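You operate a simulated robot arm through the tools that you are given. There is no shell and no other tool.

Carry out the task below with a simulated robot arm. There is one attempt and no reset: what you move stays moved.

Task
Wipe the massage head clean, then put the brush on charge.
Fine: cloth back; flap open, plug in, lever on; leave it charging. Set down upright: blue cloth pad. What is to be rubbed or washed off counts as gone when no trace of it is left.

The check looks at the end state, three seconds after you hand in, the way a careful person would. Anything else that was tipped, shoved, dropped, spilled or broken makes it a failure. Flat cloth is picked up by pressing the open fingertips on it (5 to 10 N) and closing them slowly along it; thin cloth reads only 2 to 8 mm in the jaws.

Robot
A 6-joint arm with a two-finger gripper, fixed in place. Base frame: the origin is on the floor under the middle of its stand, x ahead of it, y to its left, z up; the work surface is at about z = 0.762. Units: m, rad, N and s.
With the tool pointing down near the work surface it reaches from about 0.3 to 0.68 m from the base axis. Its first joint turns from -1.152 to 1.152 rad. Payload 2.45 kg.
Tool frame: the origin (TCP) lies between the finger pads and is the grasp point; the fingertips stand 0.03 m ahead of it; z points along the fingers, y is the line along which they close. The gripper opens to 0.106 m; its body begins 0.079 m behind the TCP.
Orientation is told as [roll, pitch, yaw] about the base's x, y, z axes, in that order, counted from this pose: with the fingers straight down and closing along the base's y, the tool's x points along the base's -x, its y along +y and its z along -z.

Tools
- The arm moves only by the tool drive_tool. Its argument "commands" is a list of rows, each an object of numbers (a shift or turn left out is 0, a gripper value left out holds the last): "x", "y", "z": the shift along the tool's x, y, z in units of 50 mm (1.0 is 50 mm); "ax", "ay", "az": the turn, a rotation vector about the tool's x, y, z in units of 5 degrees (1.0 is 5 degrees); "gripper": the opening, from 0 (shut) to 1 (fully open). In form: [{"x": .., "y": .., "z": .., "ax": .., "ay": .., "az": .., "gripper": ..}, ...]. A call has 1 to 20 rows; each row shifts and turns the commanded pose from where the row before left it, along the tool's axes as they then stand. A call with a number of a shift or a turn outside -1 to 1 is refused whole. Each row takes 0.2 s and may step no farther than 0.05 m and 0.15 rad from the row before; otherwise, or with a gripper value out of range, the whole call is refused. Where a pose cannot be reached the arm comes as near as it can. A force on the tool above 50 N (or 10 N above the force at the start of the call, whichever is more), or a blocked arm, ends the call early, and 0.2 s more pass. Each finger travels about 0.153 m/s and halts on what it meets, pressing with about 24 N; the grip force reading is that of the motor and also rises with nothing between the fingers. The clock runs only during rows and for 0.2 s after the last one: add rows that do not move to give the fingers time. The reply holds the time, the measured pose of the TCP, the force on the tool along the base axes, the opening and the grip force, in the units named above and with some noise, with the torque about the TCP (base axes, N m) and any sound that the robot's microphone picked up.
- Cameras (640 x 400 px; columns grow to the right, rows downward): "scene" is fixed at [0.0749, 0.4461, 1.4008]; the picture's right is [-0.42, -0.91, 0.00], its down [-0.64, 0.30, -0.71] and it looks along [0.64, -0.30, -0.71] (base axes); focal length 286 px, centre (320, 200). "wrist" rides on the gripper at [0.076, -0.002, -0.106] in the tool frame; the picture's right is [0.02, 1.00, 0.00], its down [-0.78, 0.02, -0.62] and it looks along [-0.62, 0.01, 0.78] (tool axes); focal length 247 px, centre (320, 200). There is no depth. A picture from a camera that has moved, and an enlarged one, comes with that camera's place and axes in the base frame and with its lens. The place of the scene camera against the robot may be out by one fixed shift of up to 0.012 m in any direction.
- grab_frame(camera): a new picture of that camera. It takes no simulated time.
- enlarge(camera, box): a new picture of the part [left, top, right, bottom] of that camera's present view, enlarged. It takes no simulated time.
- job_done(): hands the job in; it is judged then, once.

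Nothing tells you positions but the pictures and the camera data. Unless the task says otherwise, let go and move clear before handing in.

The tools are called after ">>>" as a command line: name --argument value ..., lists and objects as JSON in quotes. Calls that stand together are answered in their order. drive_tool: Moves the arm, as the interface text tells. Its arguments: {"type":"object","properties":{"commands":{"type":"array"}},"required":["commands"]} The other tools are called the same way: grab_frame (camera) takes a picture; enlarge (camera, box) takes an enlarged picture of a part of a camera's view; job_done () hands the job in.

At the start:

```text
time: 0.0
ee_pos: [0.3278, 0.1938, 1.164]
tcp_rot: [0.0, 0.001, 0.0]
wrist_force: [-0.4, 1.2, 0.3]
torque: [-0.01, 0.03, -0.02]
finger_gap: 0.1061
grasp_force: 0.0
```

scene: 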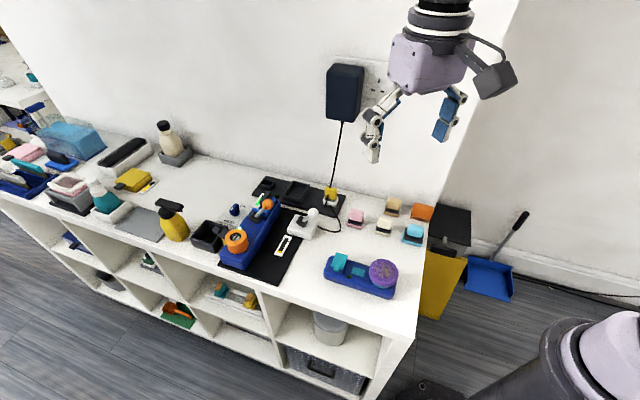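
wrist: 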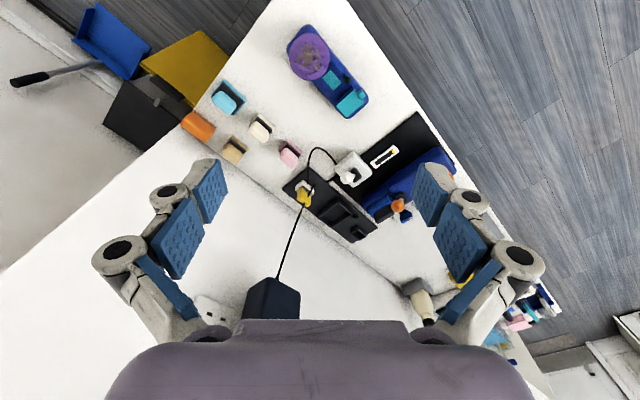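

I see a shelf top with a charging station, a blue pad with something on it, several small coloured blocks and a blue tray with a purple disc. I'll enlarge the key areas before moving anything.

>>> enlarge --camera "scene" --box '[200, 160, 360, 290]'

>>> enlarge --camera "scene" --box '[300, 180, 460, 310]'

>>> enlarge --camera "wrist" --box '[200, 0, 480, 250]'

>>> enlarge --camera "scene" --box '[0, 100, 220, 250]'

```text
3.08 times, centred on (280, 225) of scene
camera zoom: at [0.0749, 0.4461, 1.4008], right [-0.42, -0.91, 0.0], down [-0.64, 0.3, -0.71], along [0.64, -0.3, -0.71], focal length 881 px, centre (443, 123)
```

zoom: 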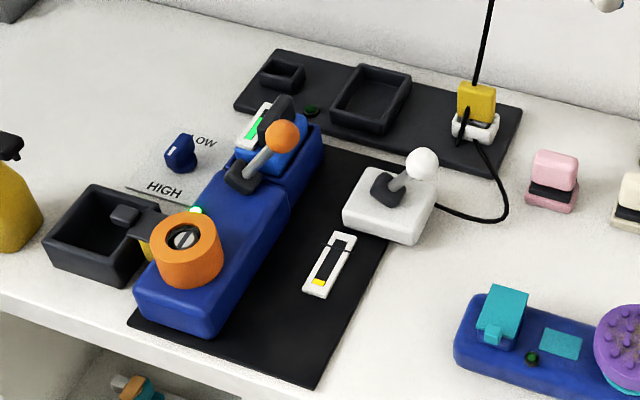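

```text
3.08 times, centred on (380, 245) of scene
camera zoom: at [0.0749, 0.4461, 1.4008], right [-0.42, -0.91, 0.0], down [-0.64, 0.3, -0.71], along [0.64, -0.3, -0.71], focal length 881 px, centre (135, 62)
```

zoom: 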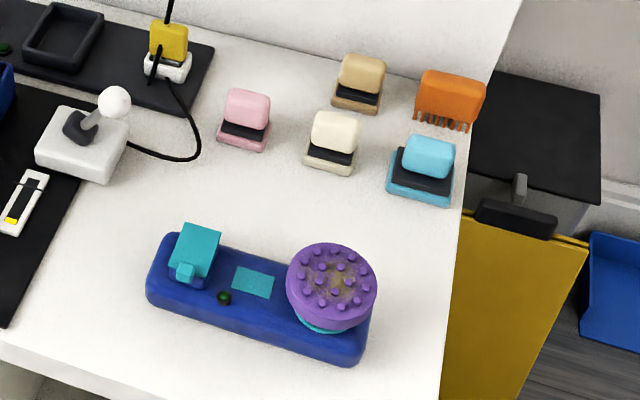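

```text
1.60 times, centred on (340, 125) of wrist
camera zoom: at [0.2522, 0.1927, 1.2722], right [-0.02, 1.0, 0.0], down [0.78, 0.02, 0.62], along [0.62, 0.01, -0.78], focal length 395 px, centre (288, 320)
```

zoom: 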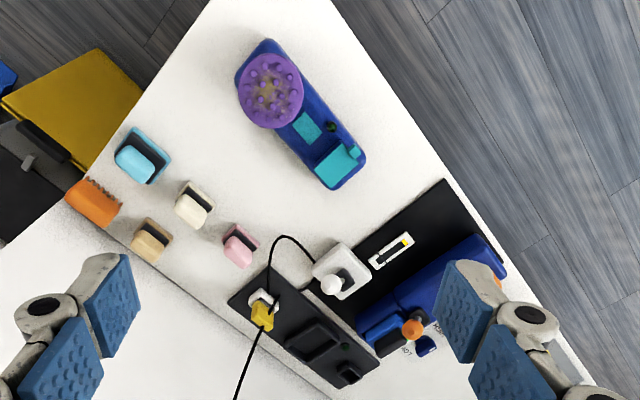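

```text
2.67 times, centred on (110, 175) of scene
camera zoom: at [0.0749, 0.4461, 1.4008], right [-0.42, -0.91, 0.0], down [-0.64, 0.3, -0.71], along [0.64, -0.3, -0.71], focal length 764 px, centre (880, 267)
```

zoom: 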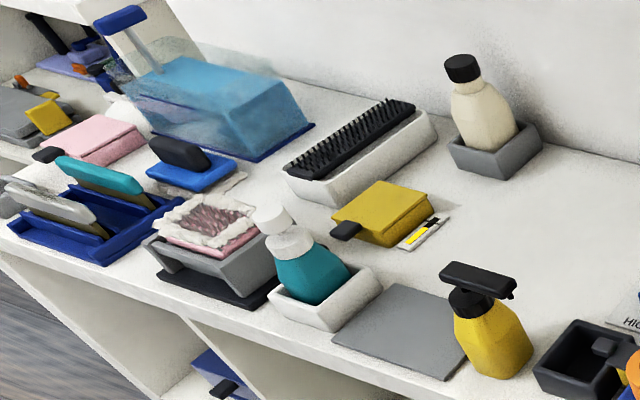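

I take the brush to be the blue body with the purple, stained head at about (0.32, 0.175), and the cyan pad near (0.41, 0.01) to be the blue cloth pad. I'll look closer at the details.

>>> enlarge --camera "scene" --box '[315, 240, 405, 305]'

>>> enlarge --camera "scene" --box '[340, 190, 440, 255]'

>>> enlarge --camera "scene" --box '[280, 180, 360, 250]'

>>> enlarge --camera "scene" --box '[215, 180, 295, 275]'

>>> enlarge --camera "wrist" --box '[270, 10, 390, 130]'

>>> enlarge --camera "scene" --box '[300, 50, 420, 220]'

```text
6.15 times, centred on (360, 272) of scene
camera zoom: at [0.0749, 0.4461, 1.4008], right [-0.42, -0.91, 0.0], down [-0.64, 0.3, -0.71], along [0.64, -0.3, -0.71], focal length 1762 px, centre (74, -246)
```

zoom: 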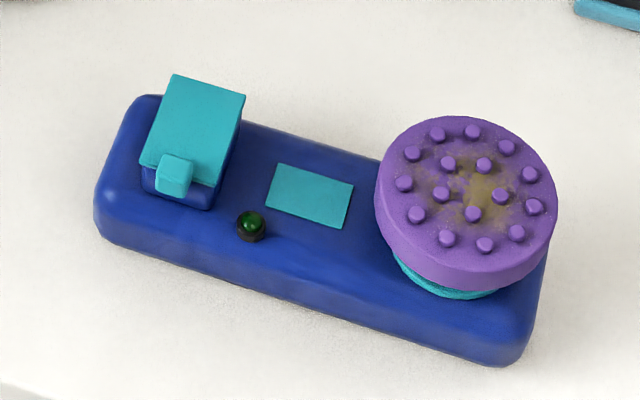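

```text
6.15 times, centred on (390, 222) of scene
camera zoom: at [0.0749, 0.4461, 1.4008], right [-0.42, -0.91, 0.0], down [-0.64, 0.3, -0.71], along [0.64, -0.3, -0.71], focal length 1762 px, centre (-111, 62)
```

zoom: 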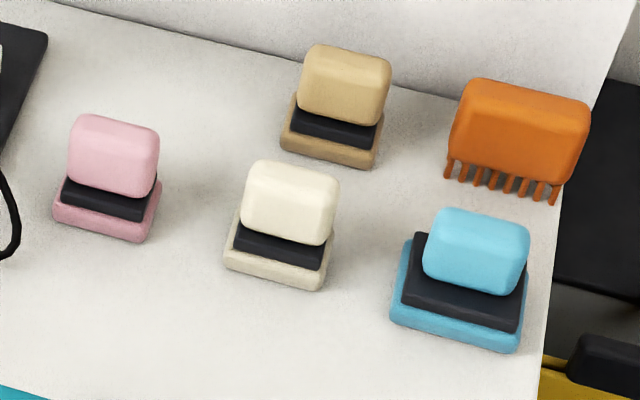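

```text
5.71 times, centred on (320, 215) of scene
camera zoom: at [0.0749, 0.4461, 1.4008], right [-0.42, -0.91, 0.0], down [-0.64, 0.3, -0.71], along [0.64, -0.3, -0.71], focal length 1636 px, centre (320, 114)
```

zoom: 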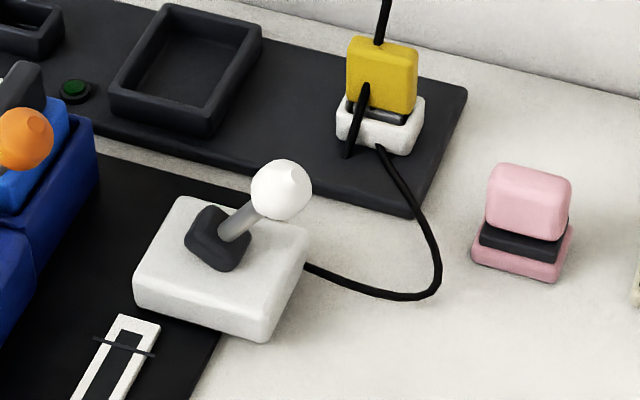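

```text
4.21 times, centred on (255, 228) of scene
camera zoom: at [0.0749, 0.4461, 1.4008], right [-0.42, -0.91, 0.0], down [-0.64, 0.3, -0.71], along [0.64, -0.3, -0.71], focal length 1206 px, centre (594, 84)
```

zoom: 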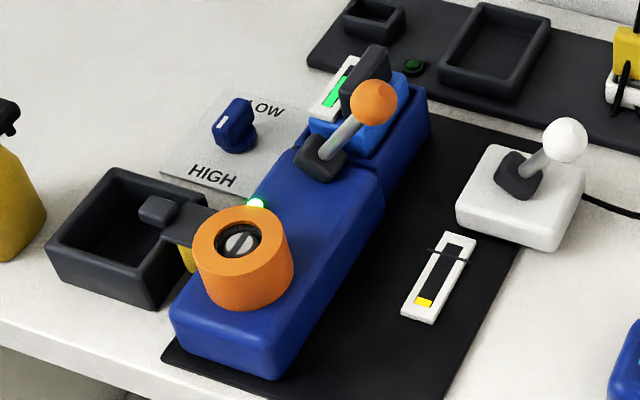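

```text
3.33 times, centred on (330, 70) of wrist
camera zoom: at [0.2522, 0.1927, 1.2722], right [-0.02, 1.0, 0.0], down [0.78, 0.02, 0.62], along [0.62, 0.01, -0.78], focal length 823 px, centre (287, 633)
```

zoom: 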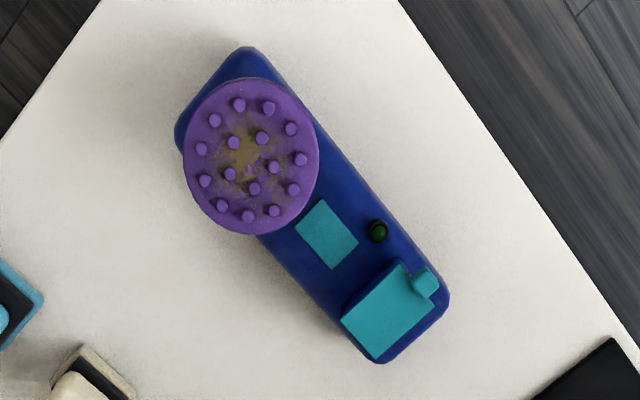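

```text
2.35 times, centred on (360, 135) of scene
camera zoom: at [0.0749, 0.4461, 1.4008], right [-0.42, -0.91, 0.0], down [-0.64, 0.3, -0.71], along [0.64, -0.3, -0.71], focal length 674 px, centre (226, 353)
```

zoom: 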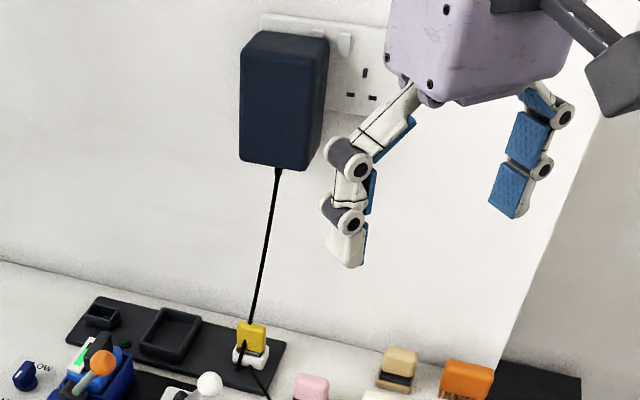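

The brush is a blue body with a teal flap box at one end and the stained purple head at the other. I want a closer look at the yellow plug and its holder, so I'll move the wrist camera over it, staying high.

>>> drive_tool --commands '[{"x": -0.61, "y": -0.17, "z": 0.57}, {"x": -0.61, "y": -0.17, "z": 0.57}, {"x": -0.61, "y": -0.17, "z": 0.57}, {"x": -0.61, "y": -0.17, "z": 0.57}, {}]'

>>> grab_frame --camera "wrist"

>>> enlarge --camera "wrist" --box '[240, 100, 400, 240]'

```text
time: 1.2
ee_pos: [0.448, 0.1572, 1.0485]
tcp_rot: [0.0, 0.0, 0.001]
wrist_force: [-0.3, 0.6, 0.9]
torque: [-0.02, -0.01, 0.0]
finger_gap: 0.1058
grasp_force: 0.1
```

```text
taken
camera wrist: at [0.3731, 0.1575, 1.1561], right [-0.02, 1.0, 0.0], down [0.78, 0.02, 0.62], along [0.62, 0.01, -0.78], focal length 247 px, centre (320, 200)
```

wrist: 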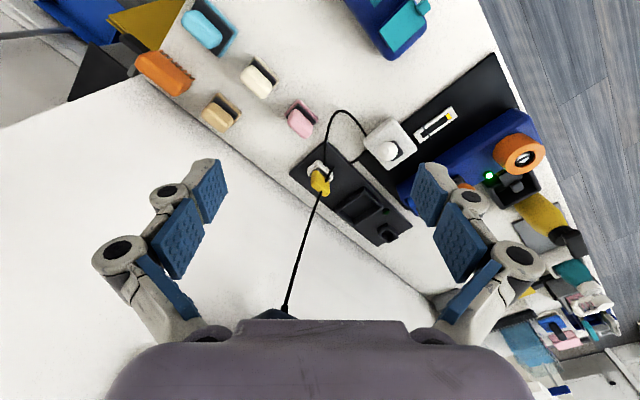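

```text
2.86 times, centred on (320, 170) of wrist
camera zoom: at [0.3731, 0.1575, 1.1561], right [-0.02, 1.0, 0.0], down [0.78, 0.02, 0.62], along [0.62, 0.01, -0.78], focal length 706 px, centre (320, 286)
```

zoom: 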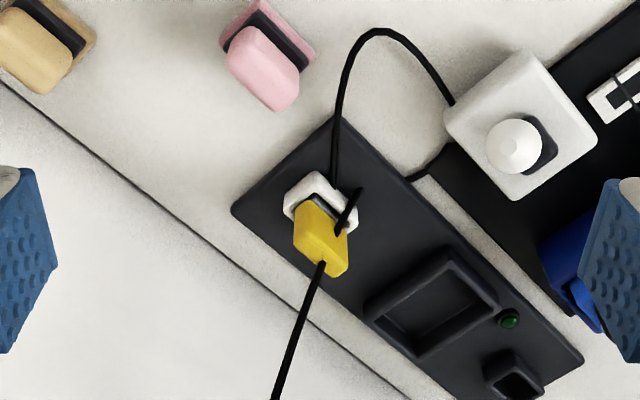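

The yellow plug sits in a white holder at about (0.60, 0.16, 0.825), with the wall cord going into its top. I'll move closer for more views of the plug, lever box and gauge.

>>> drive_tool --commands '[{"x": -0.35, "y": 0.05, "z": 0.85}, {"x": -0.35, "y": 0.05, "z": 0.85}, {"x": -0.34, "y": 0.04, "z": 0.87}, {}]'

>>> grab_frame --camera "wrist"

>>> enlarge --camera "wrist" --box '[240, 100, 400, 200]'

>>> enlarge --camera "wrist" --box '[340, 40, 560, 200]'

```text
time: 2.2
ee_pos: [0.4988, 0.1681, 0.9226]
tcp_rot: [0.0, 0.0, 0.0]
wrist_force: [-0.4, -0.9, -0.6]
torque: [0.0, -0.01, 0.03]
finger_gap: 0.106
grasp_force: 0.0
```

```text
taken
camera wrist: at [0.4238, 0.1674, 1.0297], right [-0.02, 1.0, 0.0], down [0.78, 0.02, 0.62], along [0.62, 0.01, -0.78], focal length 247 px, centre (320, 200)
```

wrist: 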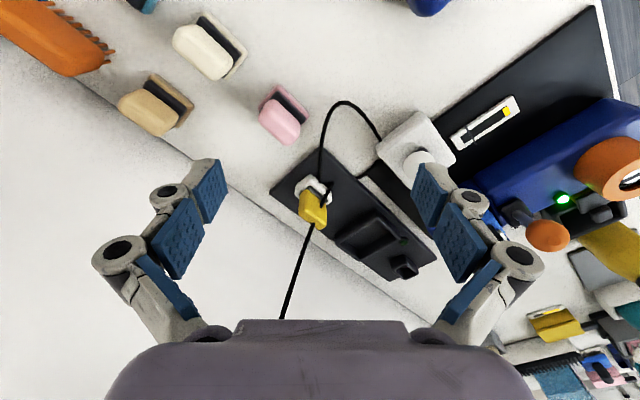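

```text
4.00 times, centred on (320, 150) of wrist
camera zoom: at [0.4238, 0.1674, 1.0297], right [-0.02, 1.0, 0.0], down [0.78, 0.02, 0.62], along [0.62, 0.01, -0.78], focal length 988 px, centre (320, 400)
```

zoom: 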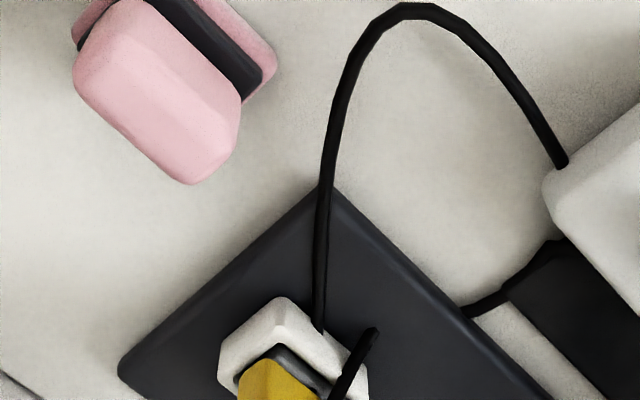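

```text
2.50 times, centred on (450, 120) of wrist
camera zoom: at [0.4238, 0.1674, 1.0297], right [-0.02, 1.0, 0.0], down [0.78, 0.02, 0.62], along [0.62, 0.01, -0.78], focal length 617 px, centre (-5, 400)
```

zoom: 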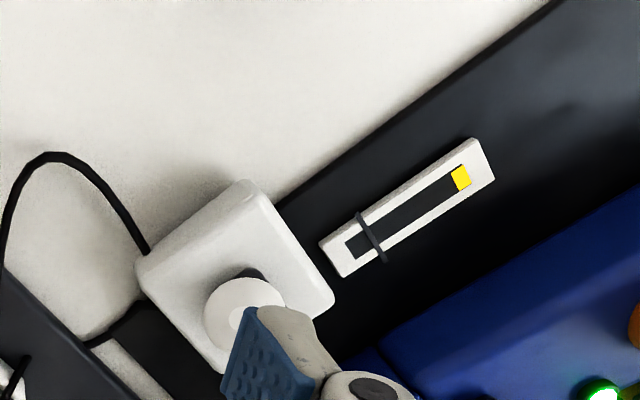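

>>> enlarge --camera "wrist" --box '[270, 150, 370, 250]'

>>> enlarge --camera "scene" --box '[310, 175, 350, 215]'

>>> enlarge --camera "scene" --box '[320, 245, 360, 285]'

>>> enlarge --camera "wrist" --box '[480, 170, 640, 290]'

```text
4.00 times, centred on (320, 200) of wrist
camera zoom: at [0.4238, 0.1674, 1.0297], right [-0.02, 1.0, 0.0], down [0.78, 0.02, 0.62], along [0.62, 0.01, -0.78], focal length 988 px, centre (320, 200)
```

zoom: 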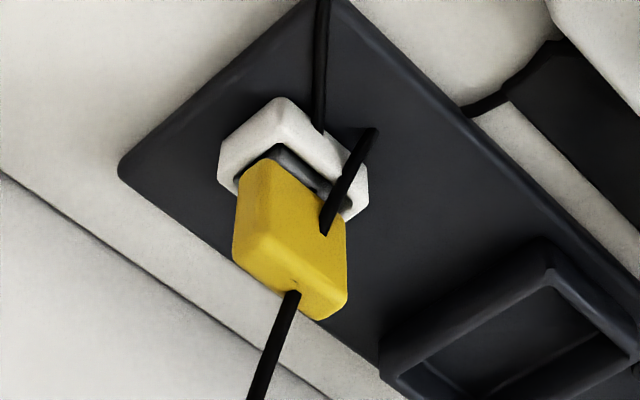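

```text
10.00 times, centred on (330, 195) of scene
camera zoom: at [0.0749, 0.4461, 1.4008], right [-0.42, -0.91, 0.0], down [-0.64, 0.3, -0.71], along [0.64, -0.3, -0.71], focal length 2863 px, centre (220, 250)
```

zoom: 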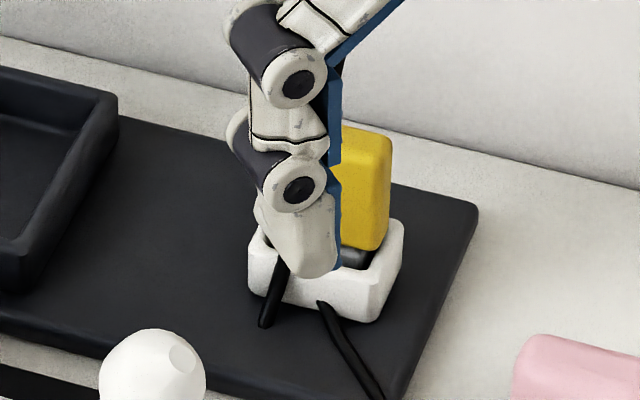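

```text
10.00 times, centred on (340, 265) of scene
camera zoom: at [0.0749, 0.4461, 1.4008], right [-0.42, -0.91, 0.0], down [-0.64, 0.3, -0.71], along [0.64, -0.3, -0.71], focal length 2863 px, centre (120, -450)
```

zoom: 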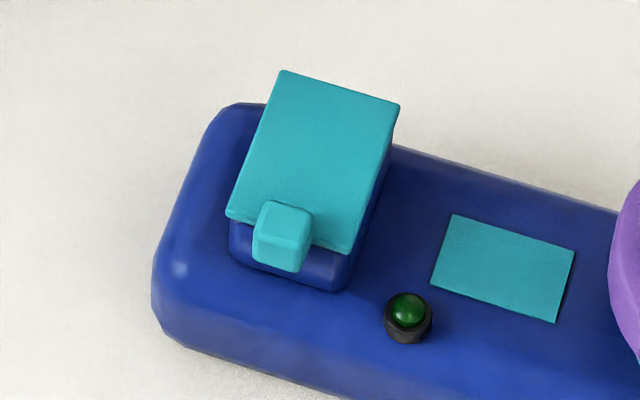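

```text
3.33 times, centred on (560, 230) of wrist
camera zoom: at [0.4238, 0.1674, 1.0297], right [-0.02, 1.0, 0.0], down [0.78, 0.02, 0.62], along [0.62, 0.01, -0.78], focal length 823 px, centre (-480, 100)
```

zoom: 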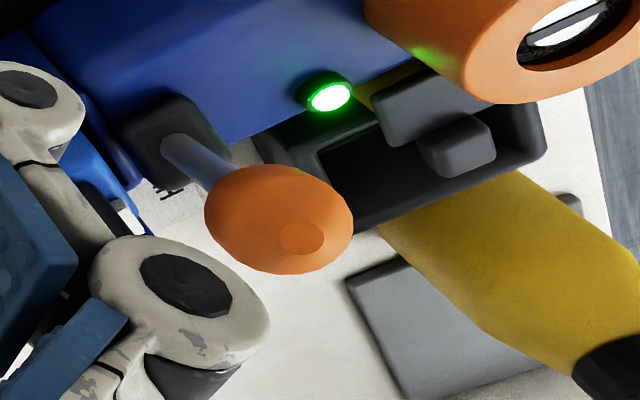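

The yellow plug stands upright in a white cup on the black board, and the white lever box connects to that holder. Next I'll go over to the cyan pad to measure it with the wrist camera.

>>> drive_tool --commands '[{"x": 0.3, "z": -0.8}, {"x": 0.5, "y": -0.6, "z": -0.1}, {"x": 0.5, "y": -0.6, "z": -0.1}, {"x": 0.5, "y": -0.6}, {"x": 0.5, "y": -0.6}, {"x": 0.5, "y": -0.6}, {}]'

>>> grab_frame --camera "wrist"

>>> enlarge --camera "scene" --box '[390, 215, 435, 255]'

```text
time: 3.8
ee_pos: [0.3617, 0.0178, 0.9755]
tcp_rot: [-0.002, 0.001, -0.001]
wrist_force: [0.2, -0.3, -0.4]
torque: [-0.01, 0.01, -0.03]
finger_gap: 0.106
grasp_force: 0.0
```

```text
taken
camera wrist: at [0.2857, 0.0177, 1.0822], right [-0.02, 1.0, 0.0], down [0.78, 0.02, 0.62], along [0.62, 0.01, -0.78], focal length 247 px, centre (320, 200)
```

wrist: 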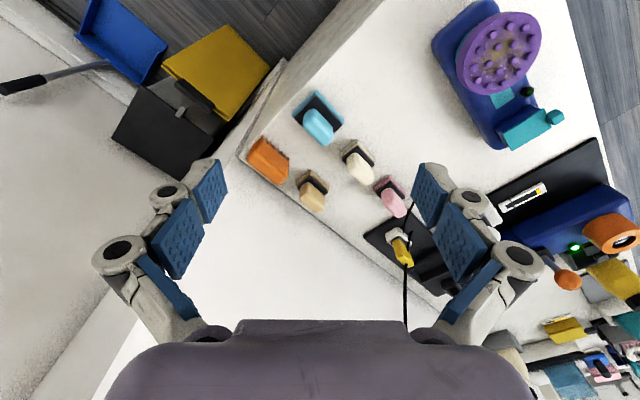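

```text
10.00 times, centred on (412, 235) of scene
camera zoom: at [0.0749, 0.4461, 1.4008], right [-0.42, -0.91, 0.0], down [-0.64, 0.3, -0.71], along [0.64, -0.3, -0.71], focal length 2863 px, centre (-605, -150)
```

zoom: 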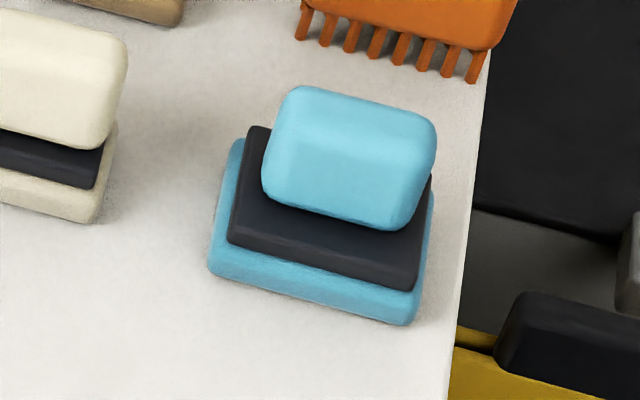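

>>> enlarge --camera "wrist" --box '[270, 70, 370, 170]'

>>> enlarge --camera "wrist" --box '[420, 0, 580, 160]'

```text
4.00 times, centred on (320, 120) of wrist
camera zoom: at [0.2857, 0.0177, 1.0822], right [-0.02, 1.0, 0.0], down [0.78, 0.02, 0.62], along [0.62, 0.01, -0.78], focal length 988 px, centre (320, 520)
```

zoom: 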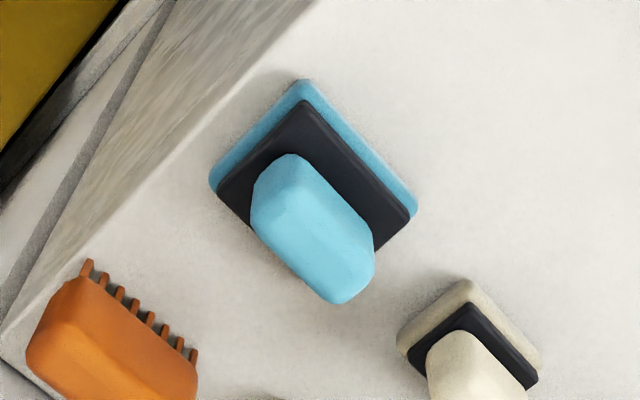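

```text
2.50 times, centred on (500, 80) of wrist
camera zoom: at [0.2857, 0.0177, 1.0822], right [-0.02, 1.0, 0.0], down [0.78, 0.02, 0.62], along [0.62, 0.01, -0.78], focal length 617 px, centre (-130, 500)
```

zoom: 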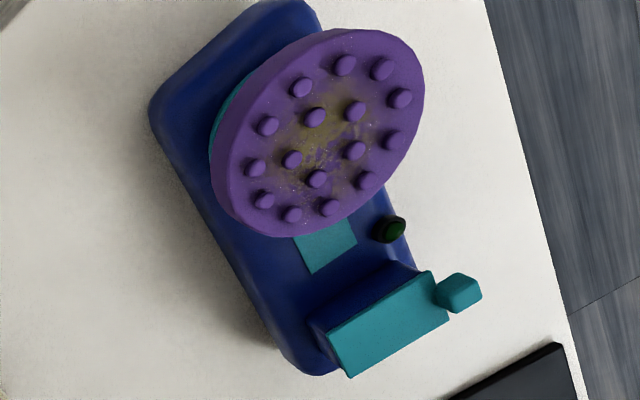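

The cyan pad's base measures about 0.055 x 0.042 m, centred near (0.401, 0.017), with its long axis at about 45° in the base frame. I'll narrow the gripper to stay clear of the orange comb and yaw 45° above the pad.

>>> drive_tool --commands '[{"x": -0.4, "z": 0.1, "gripper": 0.58}, {"x": -0.39, "z": 0.1, "gripper": 0.58}, {"az": -1, "z": 0.1}, {"az": -1, "z": 0.1}, {"az": -1, "z": 0.1}, {"az": -1, "z": 0.1}, {"az": -1, "z": 0.1}, {"az": -1, "z": 0.1}, {"az": -1, "z": 0.1}, {"az": -1, "z": 0.1}, {"az": -1, "z": 0.1}, {}]'

>>> grab_frame --camera "wrist"

>>> grab_frame --camera "scene"

```text
time: 6.4
ee_pos: [0.4012, 0.0162, 0.9159]
tcp_rot: [0.001, -0.001, 0.788]
wrist_force: [0.1, -0.4, -0.4]
torque: [0.03, -0.01, 0.0]
finger_gap: 0.0614
grasp_force: 0.1
```

```text
taken
camera wrist: at [0.3494, -0.0374, 1.0239], right [-0.72, 0.69, 0.0], down [0.54, 0.57, 0.62], along [0.43, 0.45, -0.78], focal length 247 px, centre (320, 200)
```

wrist: 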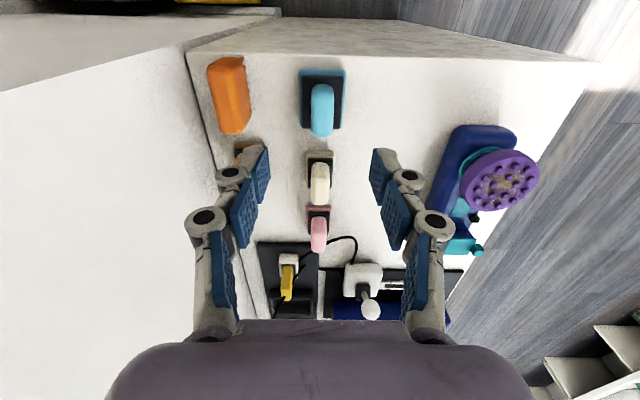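

```text
taken
```

scene: 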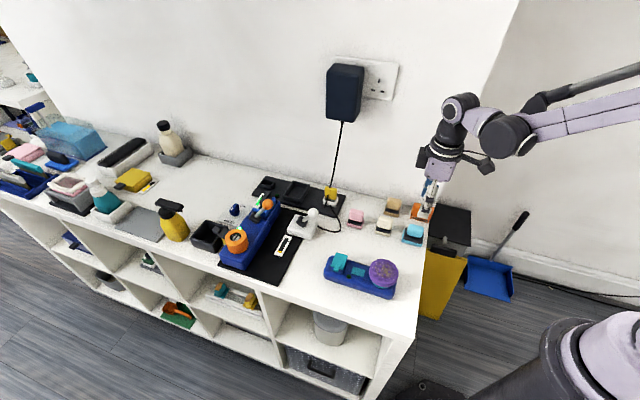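

>>> enlarge --camera "wrist" --box '[270, 50, 370, 150]'

>>> enlarge --camera "scene" --box '[390, 165, 450, 255]'

```text
4.00 times, centred on (320, 100) of wrist
camera zoom: at [0.3494, -0.0374, 1.0239], right [-0.72, 0.69, 0.0], down [0.54, 0.57, 0.62], along [0.43, 0.45, -0.78], focal length 988 px, centre (320, 600)
```

zoom: 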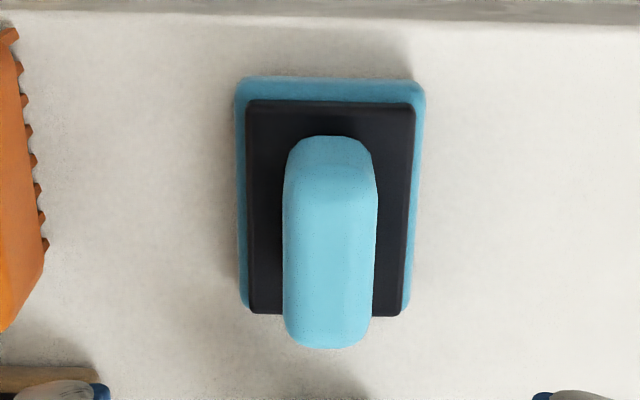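

```text
4.44 times, centred on (420, 210) of scene
camera zoom: at [0.0749, 0.4461, 1.4008], right [-0.42, -0.91, 0.0], down [-0.64, 0.3, -0.71], along [0.64, -0.3, -0.71], focal length 1272 px, centre (-124, 156)
```

zoom: 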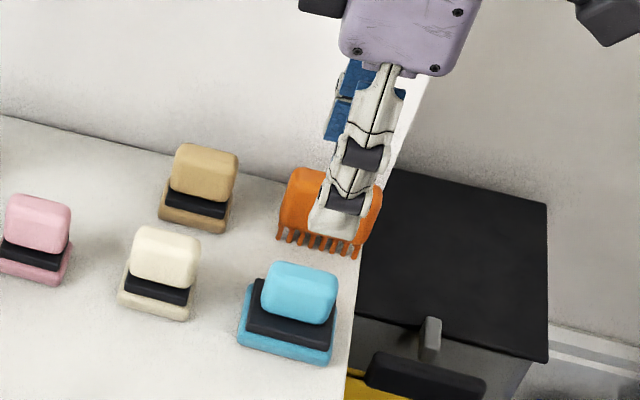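

The pad handle (about 0.02 m wide, top at about 0.813) is centred under the gripper. I'll go down to TCP z≈0.822 and close on it.

>>> drive_tool --commands '[{"x": 0.06, "z": 0.6}, {"z": 0.6}, {"z": 0.4}, {"z": 0.28}, {}]'

>>> grab_frame --camera "wrist"

>>> enlarge --camera "scene" --box '[380, 205, 440, 255]'

```text
time: 7.6
ee_pos: [0.3994, 0.0151, 0.8214]
tcp_rot: [-0.001, -0.001, 0.785]
wrist_force: [0.8, -0.8, 0.7]
torque: [-0.03, 0.0, 0.02]
finger_gap: 0.0615
grasp_force: 0.0
```

```text
taken
camera wrist: at [0.347, -0.0392, 0.9289], right [-0.72, 0.69, 0.0], down [0.54, 0.57, 0.62], along [0.43, 0.45, -0.78], focal length 247 px, centre (320, 200)
```

wrist: 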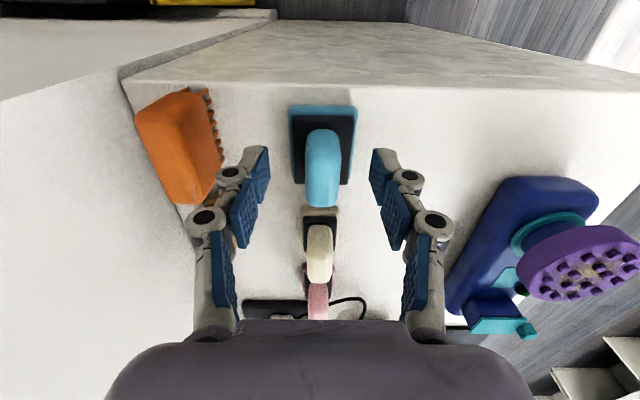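

```text
8.00 times, centred on (410, 230) of scene
camera zoom: at [0.0748, 0.4461, 1.4008], right [-0.42, -0.91, 0.0], down [-0.64, 0.3, -0.71], along [0.64, -0.3, -0.71], focal length 2290 px, centre (-400, -40)
```

zoom: 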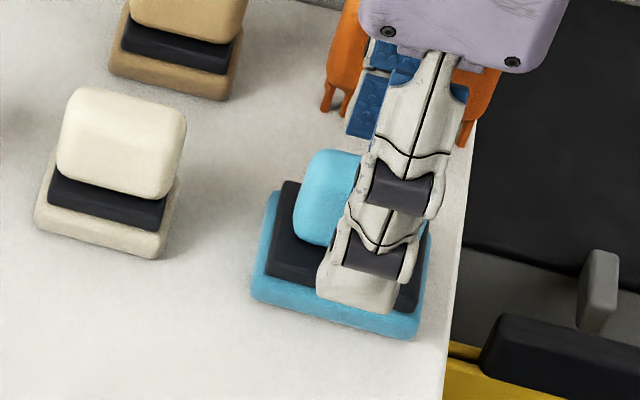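

>>> drive_tool --commands '[{"gripper": 0.4}, {"gripper": 0.3}, {"gripper": 0.2}, {"gripper": 0.1}, {"gripper": 0.0}, {}, {}]'

>>> grab_frame --camera "wrist"

```text
time: 9.2
ee_pos: [0.3996, 0.0148, 0.8219]
tcp_rot: [-0.001, -0.001, 0.785]
wrist_force: [-0.6, 0.6, 0.2]
torque: [0.02, -0.02, 0.04]
finger_gap: 0.0189
grasp_force: 24.2
```

```text
taken
camera wrist: at [0.347, -0.0392, 0.9292], right [-0.72, 0.69, 0.0], down [0.54, 0.57, 0.62], along [0.43, 0.45, -0.78], focal length 247 px, centre (320, 200)
```

wrist: 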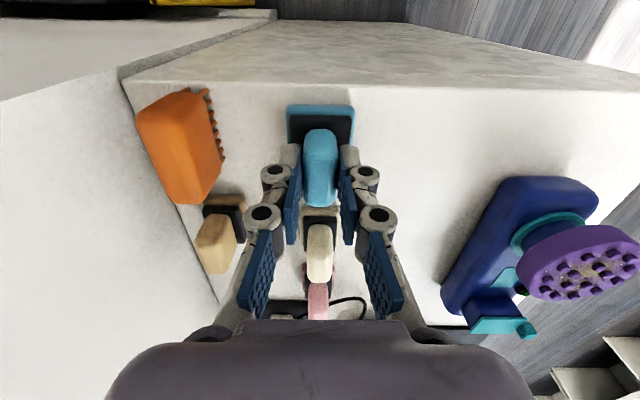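

The pad is gripped (gap 0.019); the return pose is TCP (0.3996, 0.0148, 0.822) at yaw 45°. I'll lift it and carry it above the purple head at (0.316, 0.175).

>>> drive_tool --commands '[{"z": -0.4}, {"z": -0.8}, {"z": -0.8}, {"z": -0.5}, {"x": -0.217, "y": 0.69}, {"x": -0.217, "y": 0.69}, {"x": -0.217, "y": 0.69}, {"x": -0.217, "y": 0.69}, {"x": -0.217, "y": 0.69}, {}, {}]'

>>> grab_frame --camera "wrist"

>>> enlarge --camera "scene" --box '[320, 200, 450, 310]'

```text
time: 11.6
ee_pos: [0.3132, 0.1761, 0.9493]
tcp_rot: [-0.001, 0.0, 0.784]
wrist_force: [-0.3, 0.7, 0.0]
torque: [-0.01, -0.03, 0.02]
finger_gap: 0.019
grasp_force: 24.3
```

```text
taken
camera wrist: at [0.2619, 0.1225, 1.0559], right [-0.72, 0.69, 0.0], down [0.54, 0.57, 0.62], along [0.43, 0.45, -0.78], focal length 247 px, centre (320, 200)
```

wrist: 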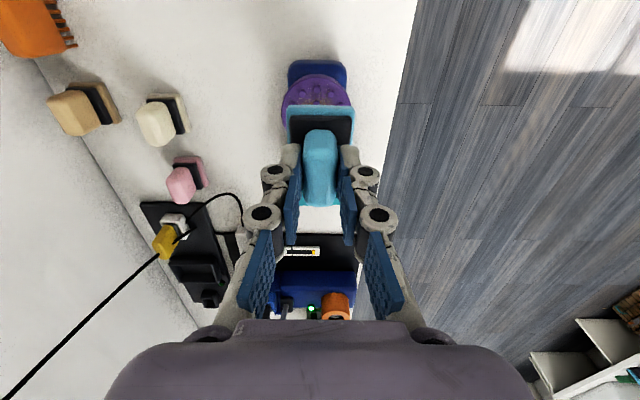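

```text
3.64 times, centred on (385, 255) of scene
camera zoom: at [0.0748, 0.4461, 1.4008], right [-0.42, -0.91, 0.0], down [-0.64, 0.3, -0.71], along [0.64, -0.3, -0.71], focal length 1041 px, centre (84, 0)
```

zoom: 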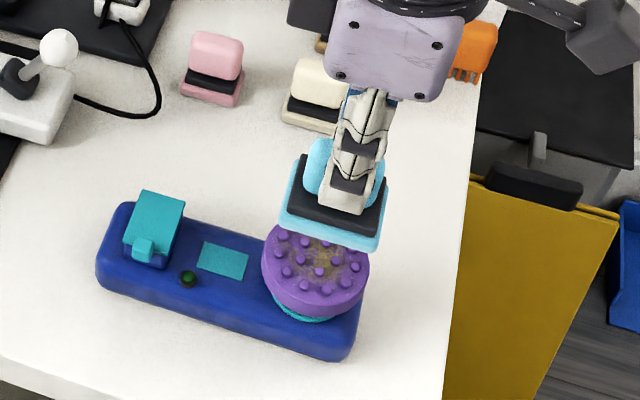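

The pad is aligned over the head. I'll lower it in small steps and feel for contact.

>>> drive_tool --commands '[{"z": 0.35}, {"z": 0.35}, {"z": 0.1}, {}]'

>>> enlarge --camera "scene" --box '[330, 220, 430, 310]'

```text
time: 12.6
ee_pos: [0.3154, 0.1728, 0.9091]
tcp_rot: [-0.002, 0.001, 0.786]
wrist_force: [0.0, 0.2, 0.1]
torque: [0.0, -0.01, 0.01]
finger_gap: 0.0193
grasp_force: 24.1
```

```text
4.44 times, centred on (380, 265) of scene
camera zoom: at [0.0749, 0.4461, 1.4008], right [-0.42, -0.91, 0.0], down [-0.64, 0.3, -0.71], along [0.64, -0.3, -0.71], focal length 1272 px, centre (53, -89)
```

zoom: 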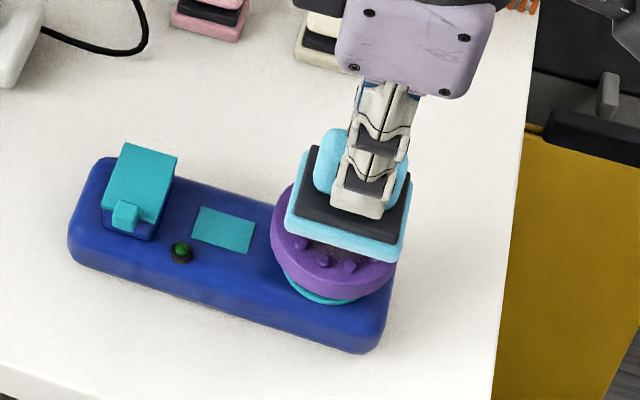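

>>> drive_tool --commands '[{"z": 0.08}, {"z": 0.06}, {}]'

```text
time: 13.4
ee_pos: [0.3147, 0.1746, 0.9029]
tcp_rot: [0.001, -0.001, 0.785]
wrist_force: [0.0, -0.3, -0.1]
torque: [0.02, 0.02, 0.03]
finger_gap: 0.0189
grasp_force: 24.3
```

>>> drive_tool --commands '[{"z": 0.05}, {}]'

>>> drive_tool --commands '[{"z": 0.05}, {}]'

```text
time: 14.0
ee_pos: [0.3155, 0.1744, 0.9002]
tcp_rot: [0.001, 0.0, 0.785]
wrist_force: [0.4, 0.6, 0.3]
torque: [0.02, 0.01, 0.03]
finger_gap: 0.0191
grasp_force: 24.2
```

```text
time: 14.6
ee_pos: [0.3153, 0.1755, 0.8974]
tcp_rot: [0.0, 0.0, 0.784]
wrist_force: [-0.1, 0.2, -0.5]
torque: [0.0, -0.03, 0.01]
finger_gap: 0.019
grasp_force: 23.9
```

>>> drive_tool --commands '[{"z": 0.05}, {}]'

>>> drive_tool --commands '[{"z": 0.05}, {}]'

>>> enlarge --camera "scene" --box '[355, 240, 415, 300]'

```text
time: 15.2
ee_pos: [0.3135, 0.1747, 0.8946]
tcp_rot: [0.0, 0.001, 0.785]
wrist_force: [0.2, -0.2, 1.3]
torque: [-0.01, -0.03, -0.03]
finger_gap: 0.0191
grasp_force: 24.3
```

```text
time: 15.8
ee_pos: [0.3146, 0.1759, 0.892]
tcp_rot: [-0.001, -0.001, 0.786]
wrist_force: [2.3, 1.8, 33.7]
torque: [0.03, -0.11, 0.0]
finger_gap: 0.0189
grasp_force: 24.2
```

```text
6.67 times, centred on (385, 270) of scene
camera zoom: at [0.0746, 0.446, 1.4008], right [-0.42, -0.91, 0.0], down [-0.64, 0.3, -0.71], along [0.64, -0.3, -0.71], focal length 1909 px, centre (-113, -267)
```

zoom: 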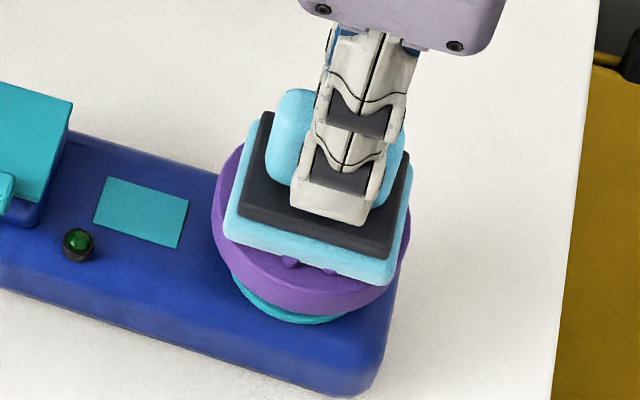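

>>> drive_tool --commands '[{"z": -0.036}, {}]'

```text
time: 16.4
ee_pos: [0.3146, 0.1761, 0.894]
tcp_rot: [0.0, 0.0, 0.786]
wrist_force: [0.7, -0.6, -0.1]
torque: [-0.01, 0.01, 0.01]
finger_gap: 0.0188
grasp_force: 24.1
```

>>> drive_tool --commands '[{"z": 0.012}, {}]'

```text
time: 17.0
ee_pos: [0.3155, 0.1749, 0.8922]
tcp_rot: [0.0, -0.001, 0.785]
wrist_force: [-0.6, 0.3, 0.1]
torque: [0.01, -0.03, 0.01]
finger_gap: 0.0194
grasp_force: 23.7
```

>>> drive_tool --commands '[{"z": 0.008}, {}]'

```text
time: 17.6
ee_pos: [0.3158, 0.1741, 0.8919]
tcp_rot: [0.0, 0.001, 0.785]
wrist_force: [1.6, -2.4, 8.8]
torque: [-0.14, -0.09, -0.04]
finger_gap: 0.019
grasp_force: 23.8
```

Contact at about 9 N. I'll make wiping strokes along the pad's long axis, then across it.

>>> drive_tool --commands '[{"x": 0.12}, {"x": 0.12}, {"x": -0.12}, {"x": -0.12}, {"x": -0.12}, {"x": -0.12}, {"x": 0.12}, {"x": 0.12}, {}]'

>>> enlarge --camera "scene" --box '[315, 235, 415, 310]'

```text
time: 19.6
ee_pos: [0.316, 0.1736, 0.8927]
tcp_rot: [0.0, 0.0, 0.784]
wrist_force: [-0.5, 0.8, -0.6]
torque: [-0.01, 0.0, 0.0]
finger_gap: 0.0191
grasp_force: 23.6
```

```text
5.33 times, centred on (365, 272) of scene
camera zoom: at [0.0749, 0.4461, 1.4008], right [-0.42, -0.91, 0.0], down [-0.64, 0.3, -0.71], along [0.64, -0.3, -0.71], focal length 1527 px, centre (80, -187)
```

zoom: 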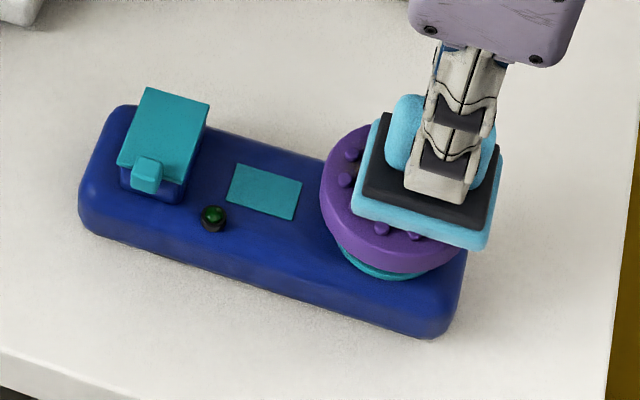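

The brush slid about 8 mm under the strokes, so it isn't fixed down. I'll lift off and check the stain.

>>> drive_tool --commands '[{"z": -0.6}, {"z": -0.6}, {"y": -0.8}, {"y": -0.8}, {}]'

>>> enlarge --camera "scene" --box '[315, 235, 415, 310]'

>>> grab_frame --camera "wrist"

```text
time: 20.8
ee_pos: [0.3706, 0.118, 0.9545]
tcp_rot: [0.001, -0.002, 0.786]
wrist_force: [-0.1, -0.9, -0.7]
torque: [0.01, 0.01, 0.02]
finger_gap: 0.0191
grasp_force: 23.8
```

```text
5.33 times, centred on (365, 272) of scene
camera zoom: at [0.0749, 0.4461, 1.4008], right [-0.42, -0.91, 0.0], down [-0.64, 0.3, -0.71], along [0.64, -0.3, -0.71], focal length 1527 px, centre (80, -187)
```

zoom: 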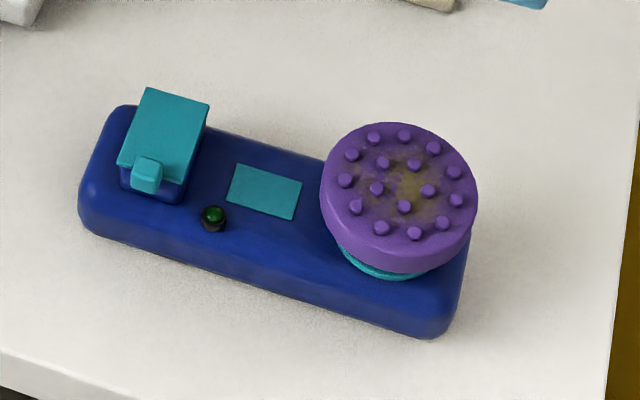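

```text
taken
camera wrist: at [0.3189, 0.0649, 1.0612], right [-0.72, 0.69, 0.0], down [0.54, 0.57, 0.62], along [0.43, 0.45, -0.78], focal length 247 px, centre (320, 200)
```

wrist: 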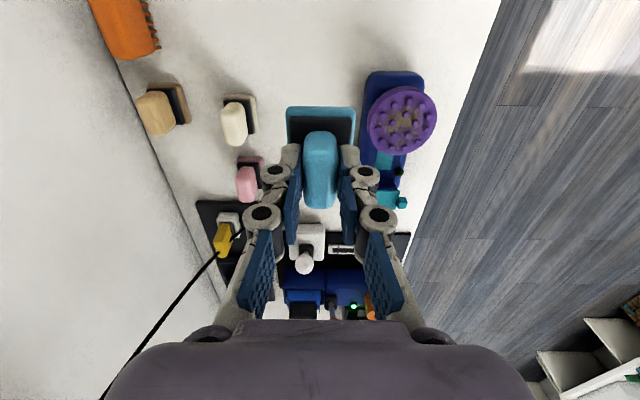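

>>> enlarge --camera "scene" --box '[368, 250, 408, 290]'

>>> enlarge --camera "wrist" --box '[350, 60, 450, 220]'

```text
10.00 times, centred on (388, 270) of scene
camera zoom: at [0.0749, 0.4461, 1.4008], right [-0.42, -0.91, 0.0], down [-0.64, 0.3, -0.71], along [0.64, -0.3, -0.71], focal length 2863 px, centre (-360, -500)
```

zoom: 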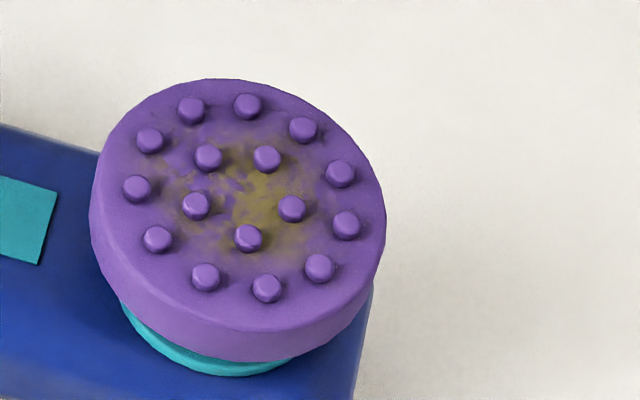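

```text
2.50 times, centred on (400, 140) of wrist
camera zoom: at [0.3189, 0.0649, 1.0612], right [-0.72, 0.69, 0.0], down [0.54, 0.57, 0.62], along [0.43, 0.45, -0.78], focal length 617 px, centre (120, 350)
```

zoom: 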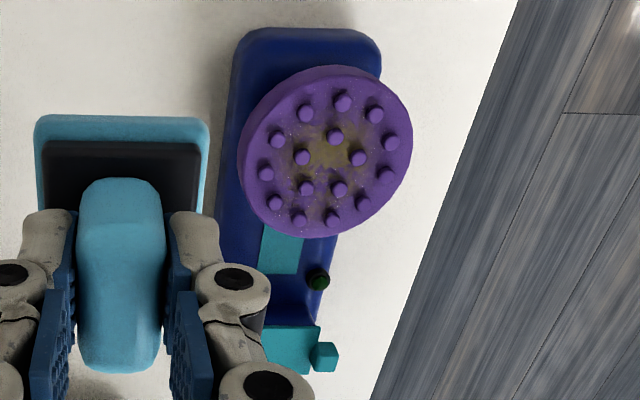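

The stain is still there, and the head centre is now near (0.323, 0.180). I'll go back with a lighter press so the pad slides over the head instead of dragging the brush.

>>> drive_tool --commands '[{"x": -0.1, "y": 0.78}, {"x": -0.09, "y": 0.784}, {"z": 0.5}, {"z": 0.5}, {"z": 0.18}, {}, {}]'

```text
time: 22.4
ee_pos: [0.324, 0.1812, 0.8916]
tcp_rot: [-0.001, -0.001, 0.786]
wrist_force: [0.2, -0.6, -0.3]
torque: [0.02, 0.01, -0.01]
finger_gap: 0.0188
grasp_force: 23.9
```

>>> drive_tool --commands '[{"z": 0.02}, {}]'

>>> drive_tool --commands '[{"z": 0.008}, {}]'

```text
time: 23.0
ee_pos: [0.3237, 0.1812, 0.8918]
tcp_rot: [-0.001, -0.003, 0.787]
wrist_force: [0.9, 0.9, 6.1]
torque: [0.19, -0.12, -0.02]
finger_gap: 0.0188
grasp_force: 24.1
```

```text
time: 23.6
ee_pos: [0.3243, 0.181, 0.8921]
tcp_rot: [0.0, 0.0, 0.786]
wrist_force: [-1.1, 3.2, 23.3]
torque: [0.28, -0.06, 0.02]
finger_gap: 0.0191
grasp_force: 23.8
```

>>> drive_tool --commands '[{"z": -0.007}, {"x": 0.08}, {"x": 0.08}]'

>>> enlarge --camera "scene" --box '[315, 235, 415, 310]'

```text
time: 24.4
ee_pos: [0.3186, 0.1742, 0.8902]
tcp_rot: [-0.002, -0.002, 0.785]
wrist_force: [6.8, 4.5, 27.7]
torque: [0.31, -0.4, -0.01]
finger_gap: 0.0189
grasp_force: 23.9
```

```text
5.33 times, centred on (365, 272) of scene
camera zoom: at [0.0747, 0.4461, 1.4008], right [-0.42, -0.91, 0.0], down [-0.64, 0.3, -0.71], along [0.64, -0.3, -0.71], focal length 1527 px, centre (80, -187)
```

zoom: 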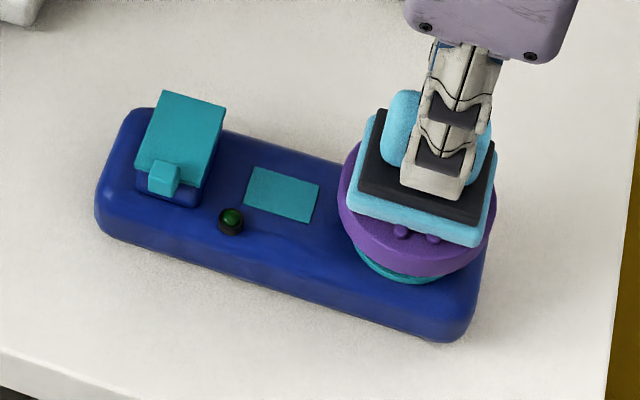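

The brush moved with the pad at about 28 N, so I need far less normal force. I'll ease up to a few newtons and test a short stroke.

>>> drive_tool --commands '[{"z": -0.011}, {}]'

```text
time: 25.0
ee_pos: [0.3166, 0.1737, 0.8924]
tcp_rot: [-0.001, 0.002, 0.787]
wrist_force: [5.6, -0.3, 10.7]
torque: [0.0, -0.3, -0.03]
finger_gap: 0.019
grasp_force: 23.8
```

>>> drive_tool --commands '[{"z": -0.003}, {"x": -0.08}, {"x": -0.08}]'

>>> enlarge --camera "scene" --box '[315, 235, 415, 310]'

```text
time: 25.8
ee_pos: [0.3224, 0.1801, 0.8921]
tcp_rot: [-0.001, 0.001, 0.786]
wrist_force: [1.0, 1.0, -0.1]
torque: [0.03, -0.01, -0.01]
finger_gap: 0.0189
grasp_force: 24.1
```

```text
5.33 times, centred on (365, 272) of scene
camera zoom: at [0.0749, 0.4461, 1.4007], right [-0.42, -0.91, 0.0], down [-0.64, 0.3, -0.71], along [0.64, -0.3, -0.71], focal length 1527 px, centre (80, -187)
```

zoom: 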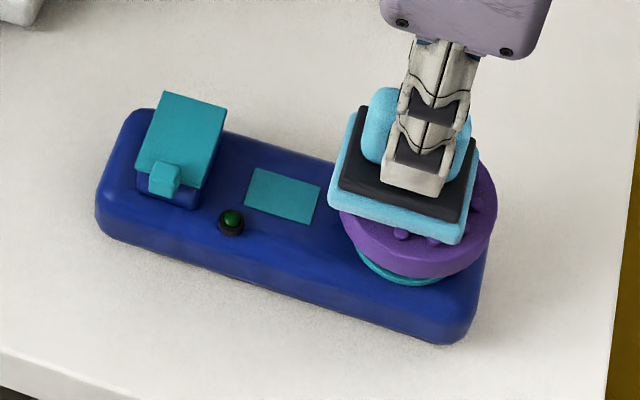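

Lighter contact works: the brush stayed put and the pad slid over the head. I'll keep re-seating at a few newtons and stroking.

>>> drive_tool --commands '[{"z": 0.008}, {}]'

```text
time: 26.4
ee_pos: [0.3228, 0.1803, 0.8924]
tcp_rot: [0.0, 0.0, 0.784]
wrist_force: [0.4, 0.7, -0.5]
torque: [0.02, -0.02, 0.0]
finger_gap: 0.0191
grasp_force: 24.1
```

>>> drive_tool --commands '[{"z": 0.006}, {}]'

>>> drive_tool --commands '[{"z": 0.004}, {}]'

```text
time: 27.0
ee_pos: [0.3241, 0.1809, 0.8908]
tcp_rot: [-0.001, 0.002, 0.785]
wrist_force: [-2.1, 1.2, 14.7]
torque: [0.12, 0.08, 0.0]
finger_gap: 0.019
grasp_force: 24.1
```

```text
time: 27.6
ee_pos: [0.3236, 0.1797, 0.8907]
tcp_rot: [0.0, 0.0, 0.785]
wrist_force: [-0.5, -3.2, 5.1]
torque: [-0.16, 0.05, 0.02]
finger_gap: 0.0189
grasp_force: 23.8
```

>>> drive_tool --commands '[{"x": 0.1}, {"x": -0.1}, {"x": -0.1}, {"x": 0.1}, {"y": 0.1}, {"y": -0.1}, {"y": -0.1}, {"y": 0.1}]'

>>> enlarge --camera "scene" --box '[315, 235, 415, 310]'

```text
time: 29.4
ee_pos: [0.3249, 0.1807, 0.8919]
tcp_rot: [-0.001, 0.0, 0.786]
wrist_force: [0.0, 0.7, -1.1]
torque: [0.03, 0.0, -0.02]
finger_gap: 0.0191
grasp_force: 23.4
```

```text
5.33 times, centred on (365, 272) of scene
camera zoom: at [0.0749, 0.4461, 1.4008], right [-0.42, -0.91, 0.0], down [-0.64, 0.3, -0.71], along [0.64, -0.3, -0.71], focal length 1527 px, centre (80, -187)
```

zoom: 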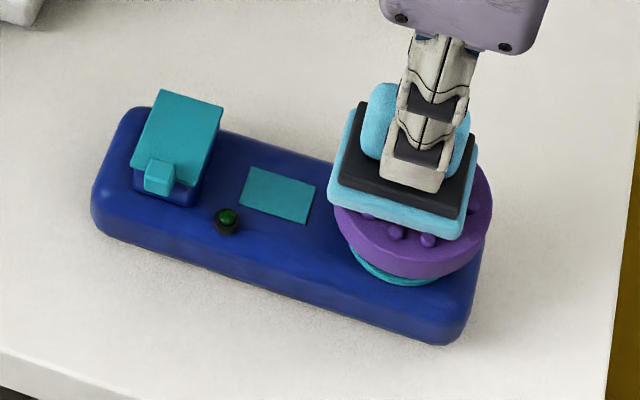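

>>> drive_tool --commands '[{"z": -0.6}, {"z": -0.6}, {"y": -0.8}, {"y": -0.8}, {}]'

>>> enlarge --camera "scene" --box '[368, 250, 408, 290]'

>>> enlarge --camera "wrist" --box '[350, 60, 450, 220]'

```text
time: 30.6
ee_pos: [0.3859, 0.1247, 0.9534]
tcp_rot: [0.0, 0.0, 0.786]
wrist_force: [1.3, 0.4, -0.8]
torque: [-0.01, -0.01, 0.0]
finger_gap: 0.019
grasp_force: 24.1
```

```text
10.00 times, centred on (388, 270) of scene
camera zoom: at [0.0749, 0.4461, 1.4008], right [-0.42, -0.91, 0.0], down [-0.64, 0.3, -0.71], along [0.64, -0.3, -0.71], focal length 2863 px, centre (-360, -500)
```

zoom: 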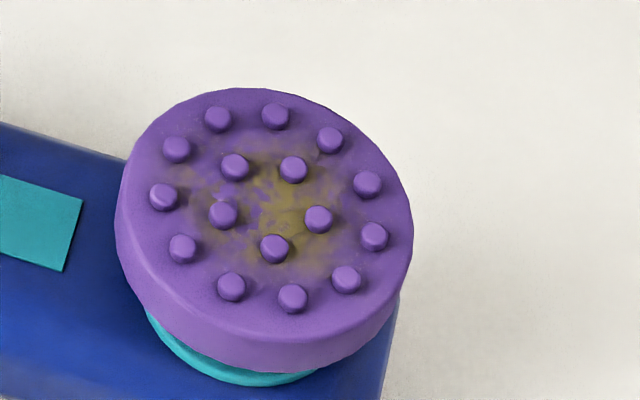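

```text
2.50 times, centred on (400, 140) of wrist
camera zoom: at [0.3336, 0.0695, 1.0611], right [-0.72, 0.69, 0.0], down [0.54, 0.57, 0.62], along [0.43, 0.45, -0.78], focal length 617 px, centre (120, 350)
```

zoom: 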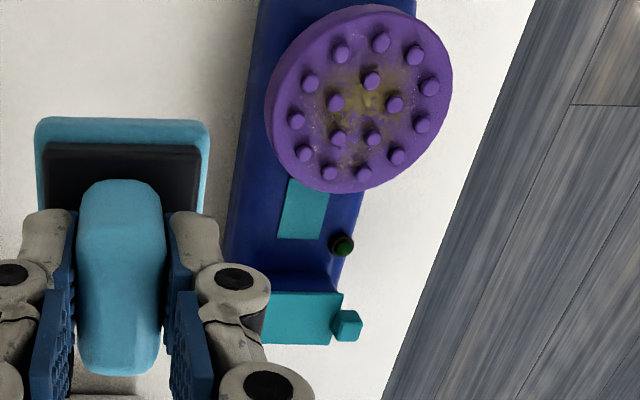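

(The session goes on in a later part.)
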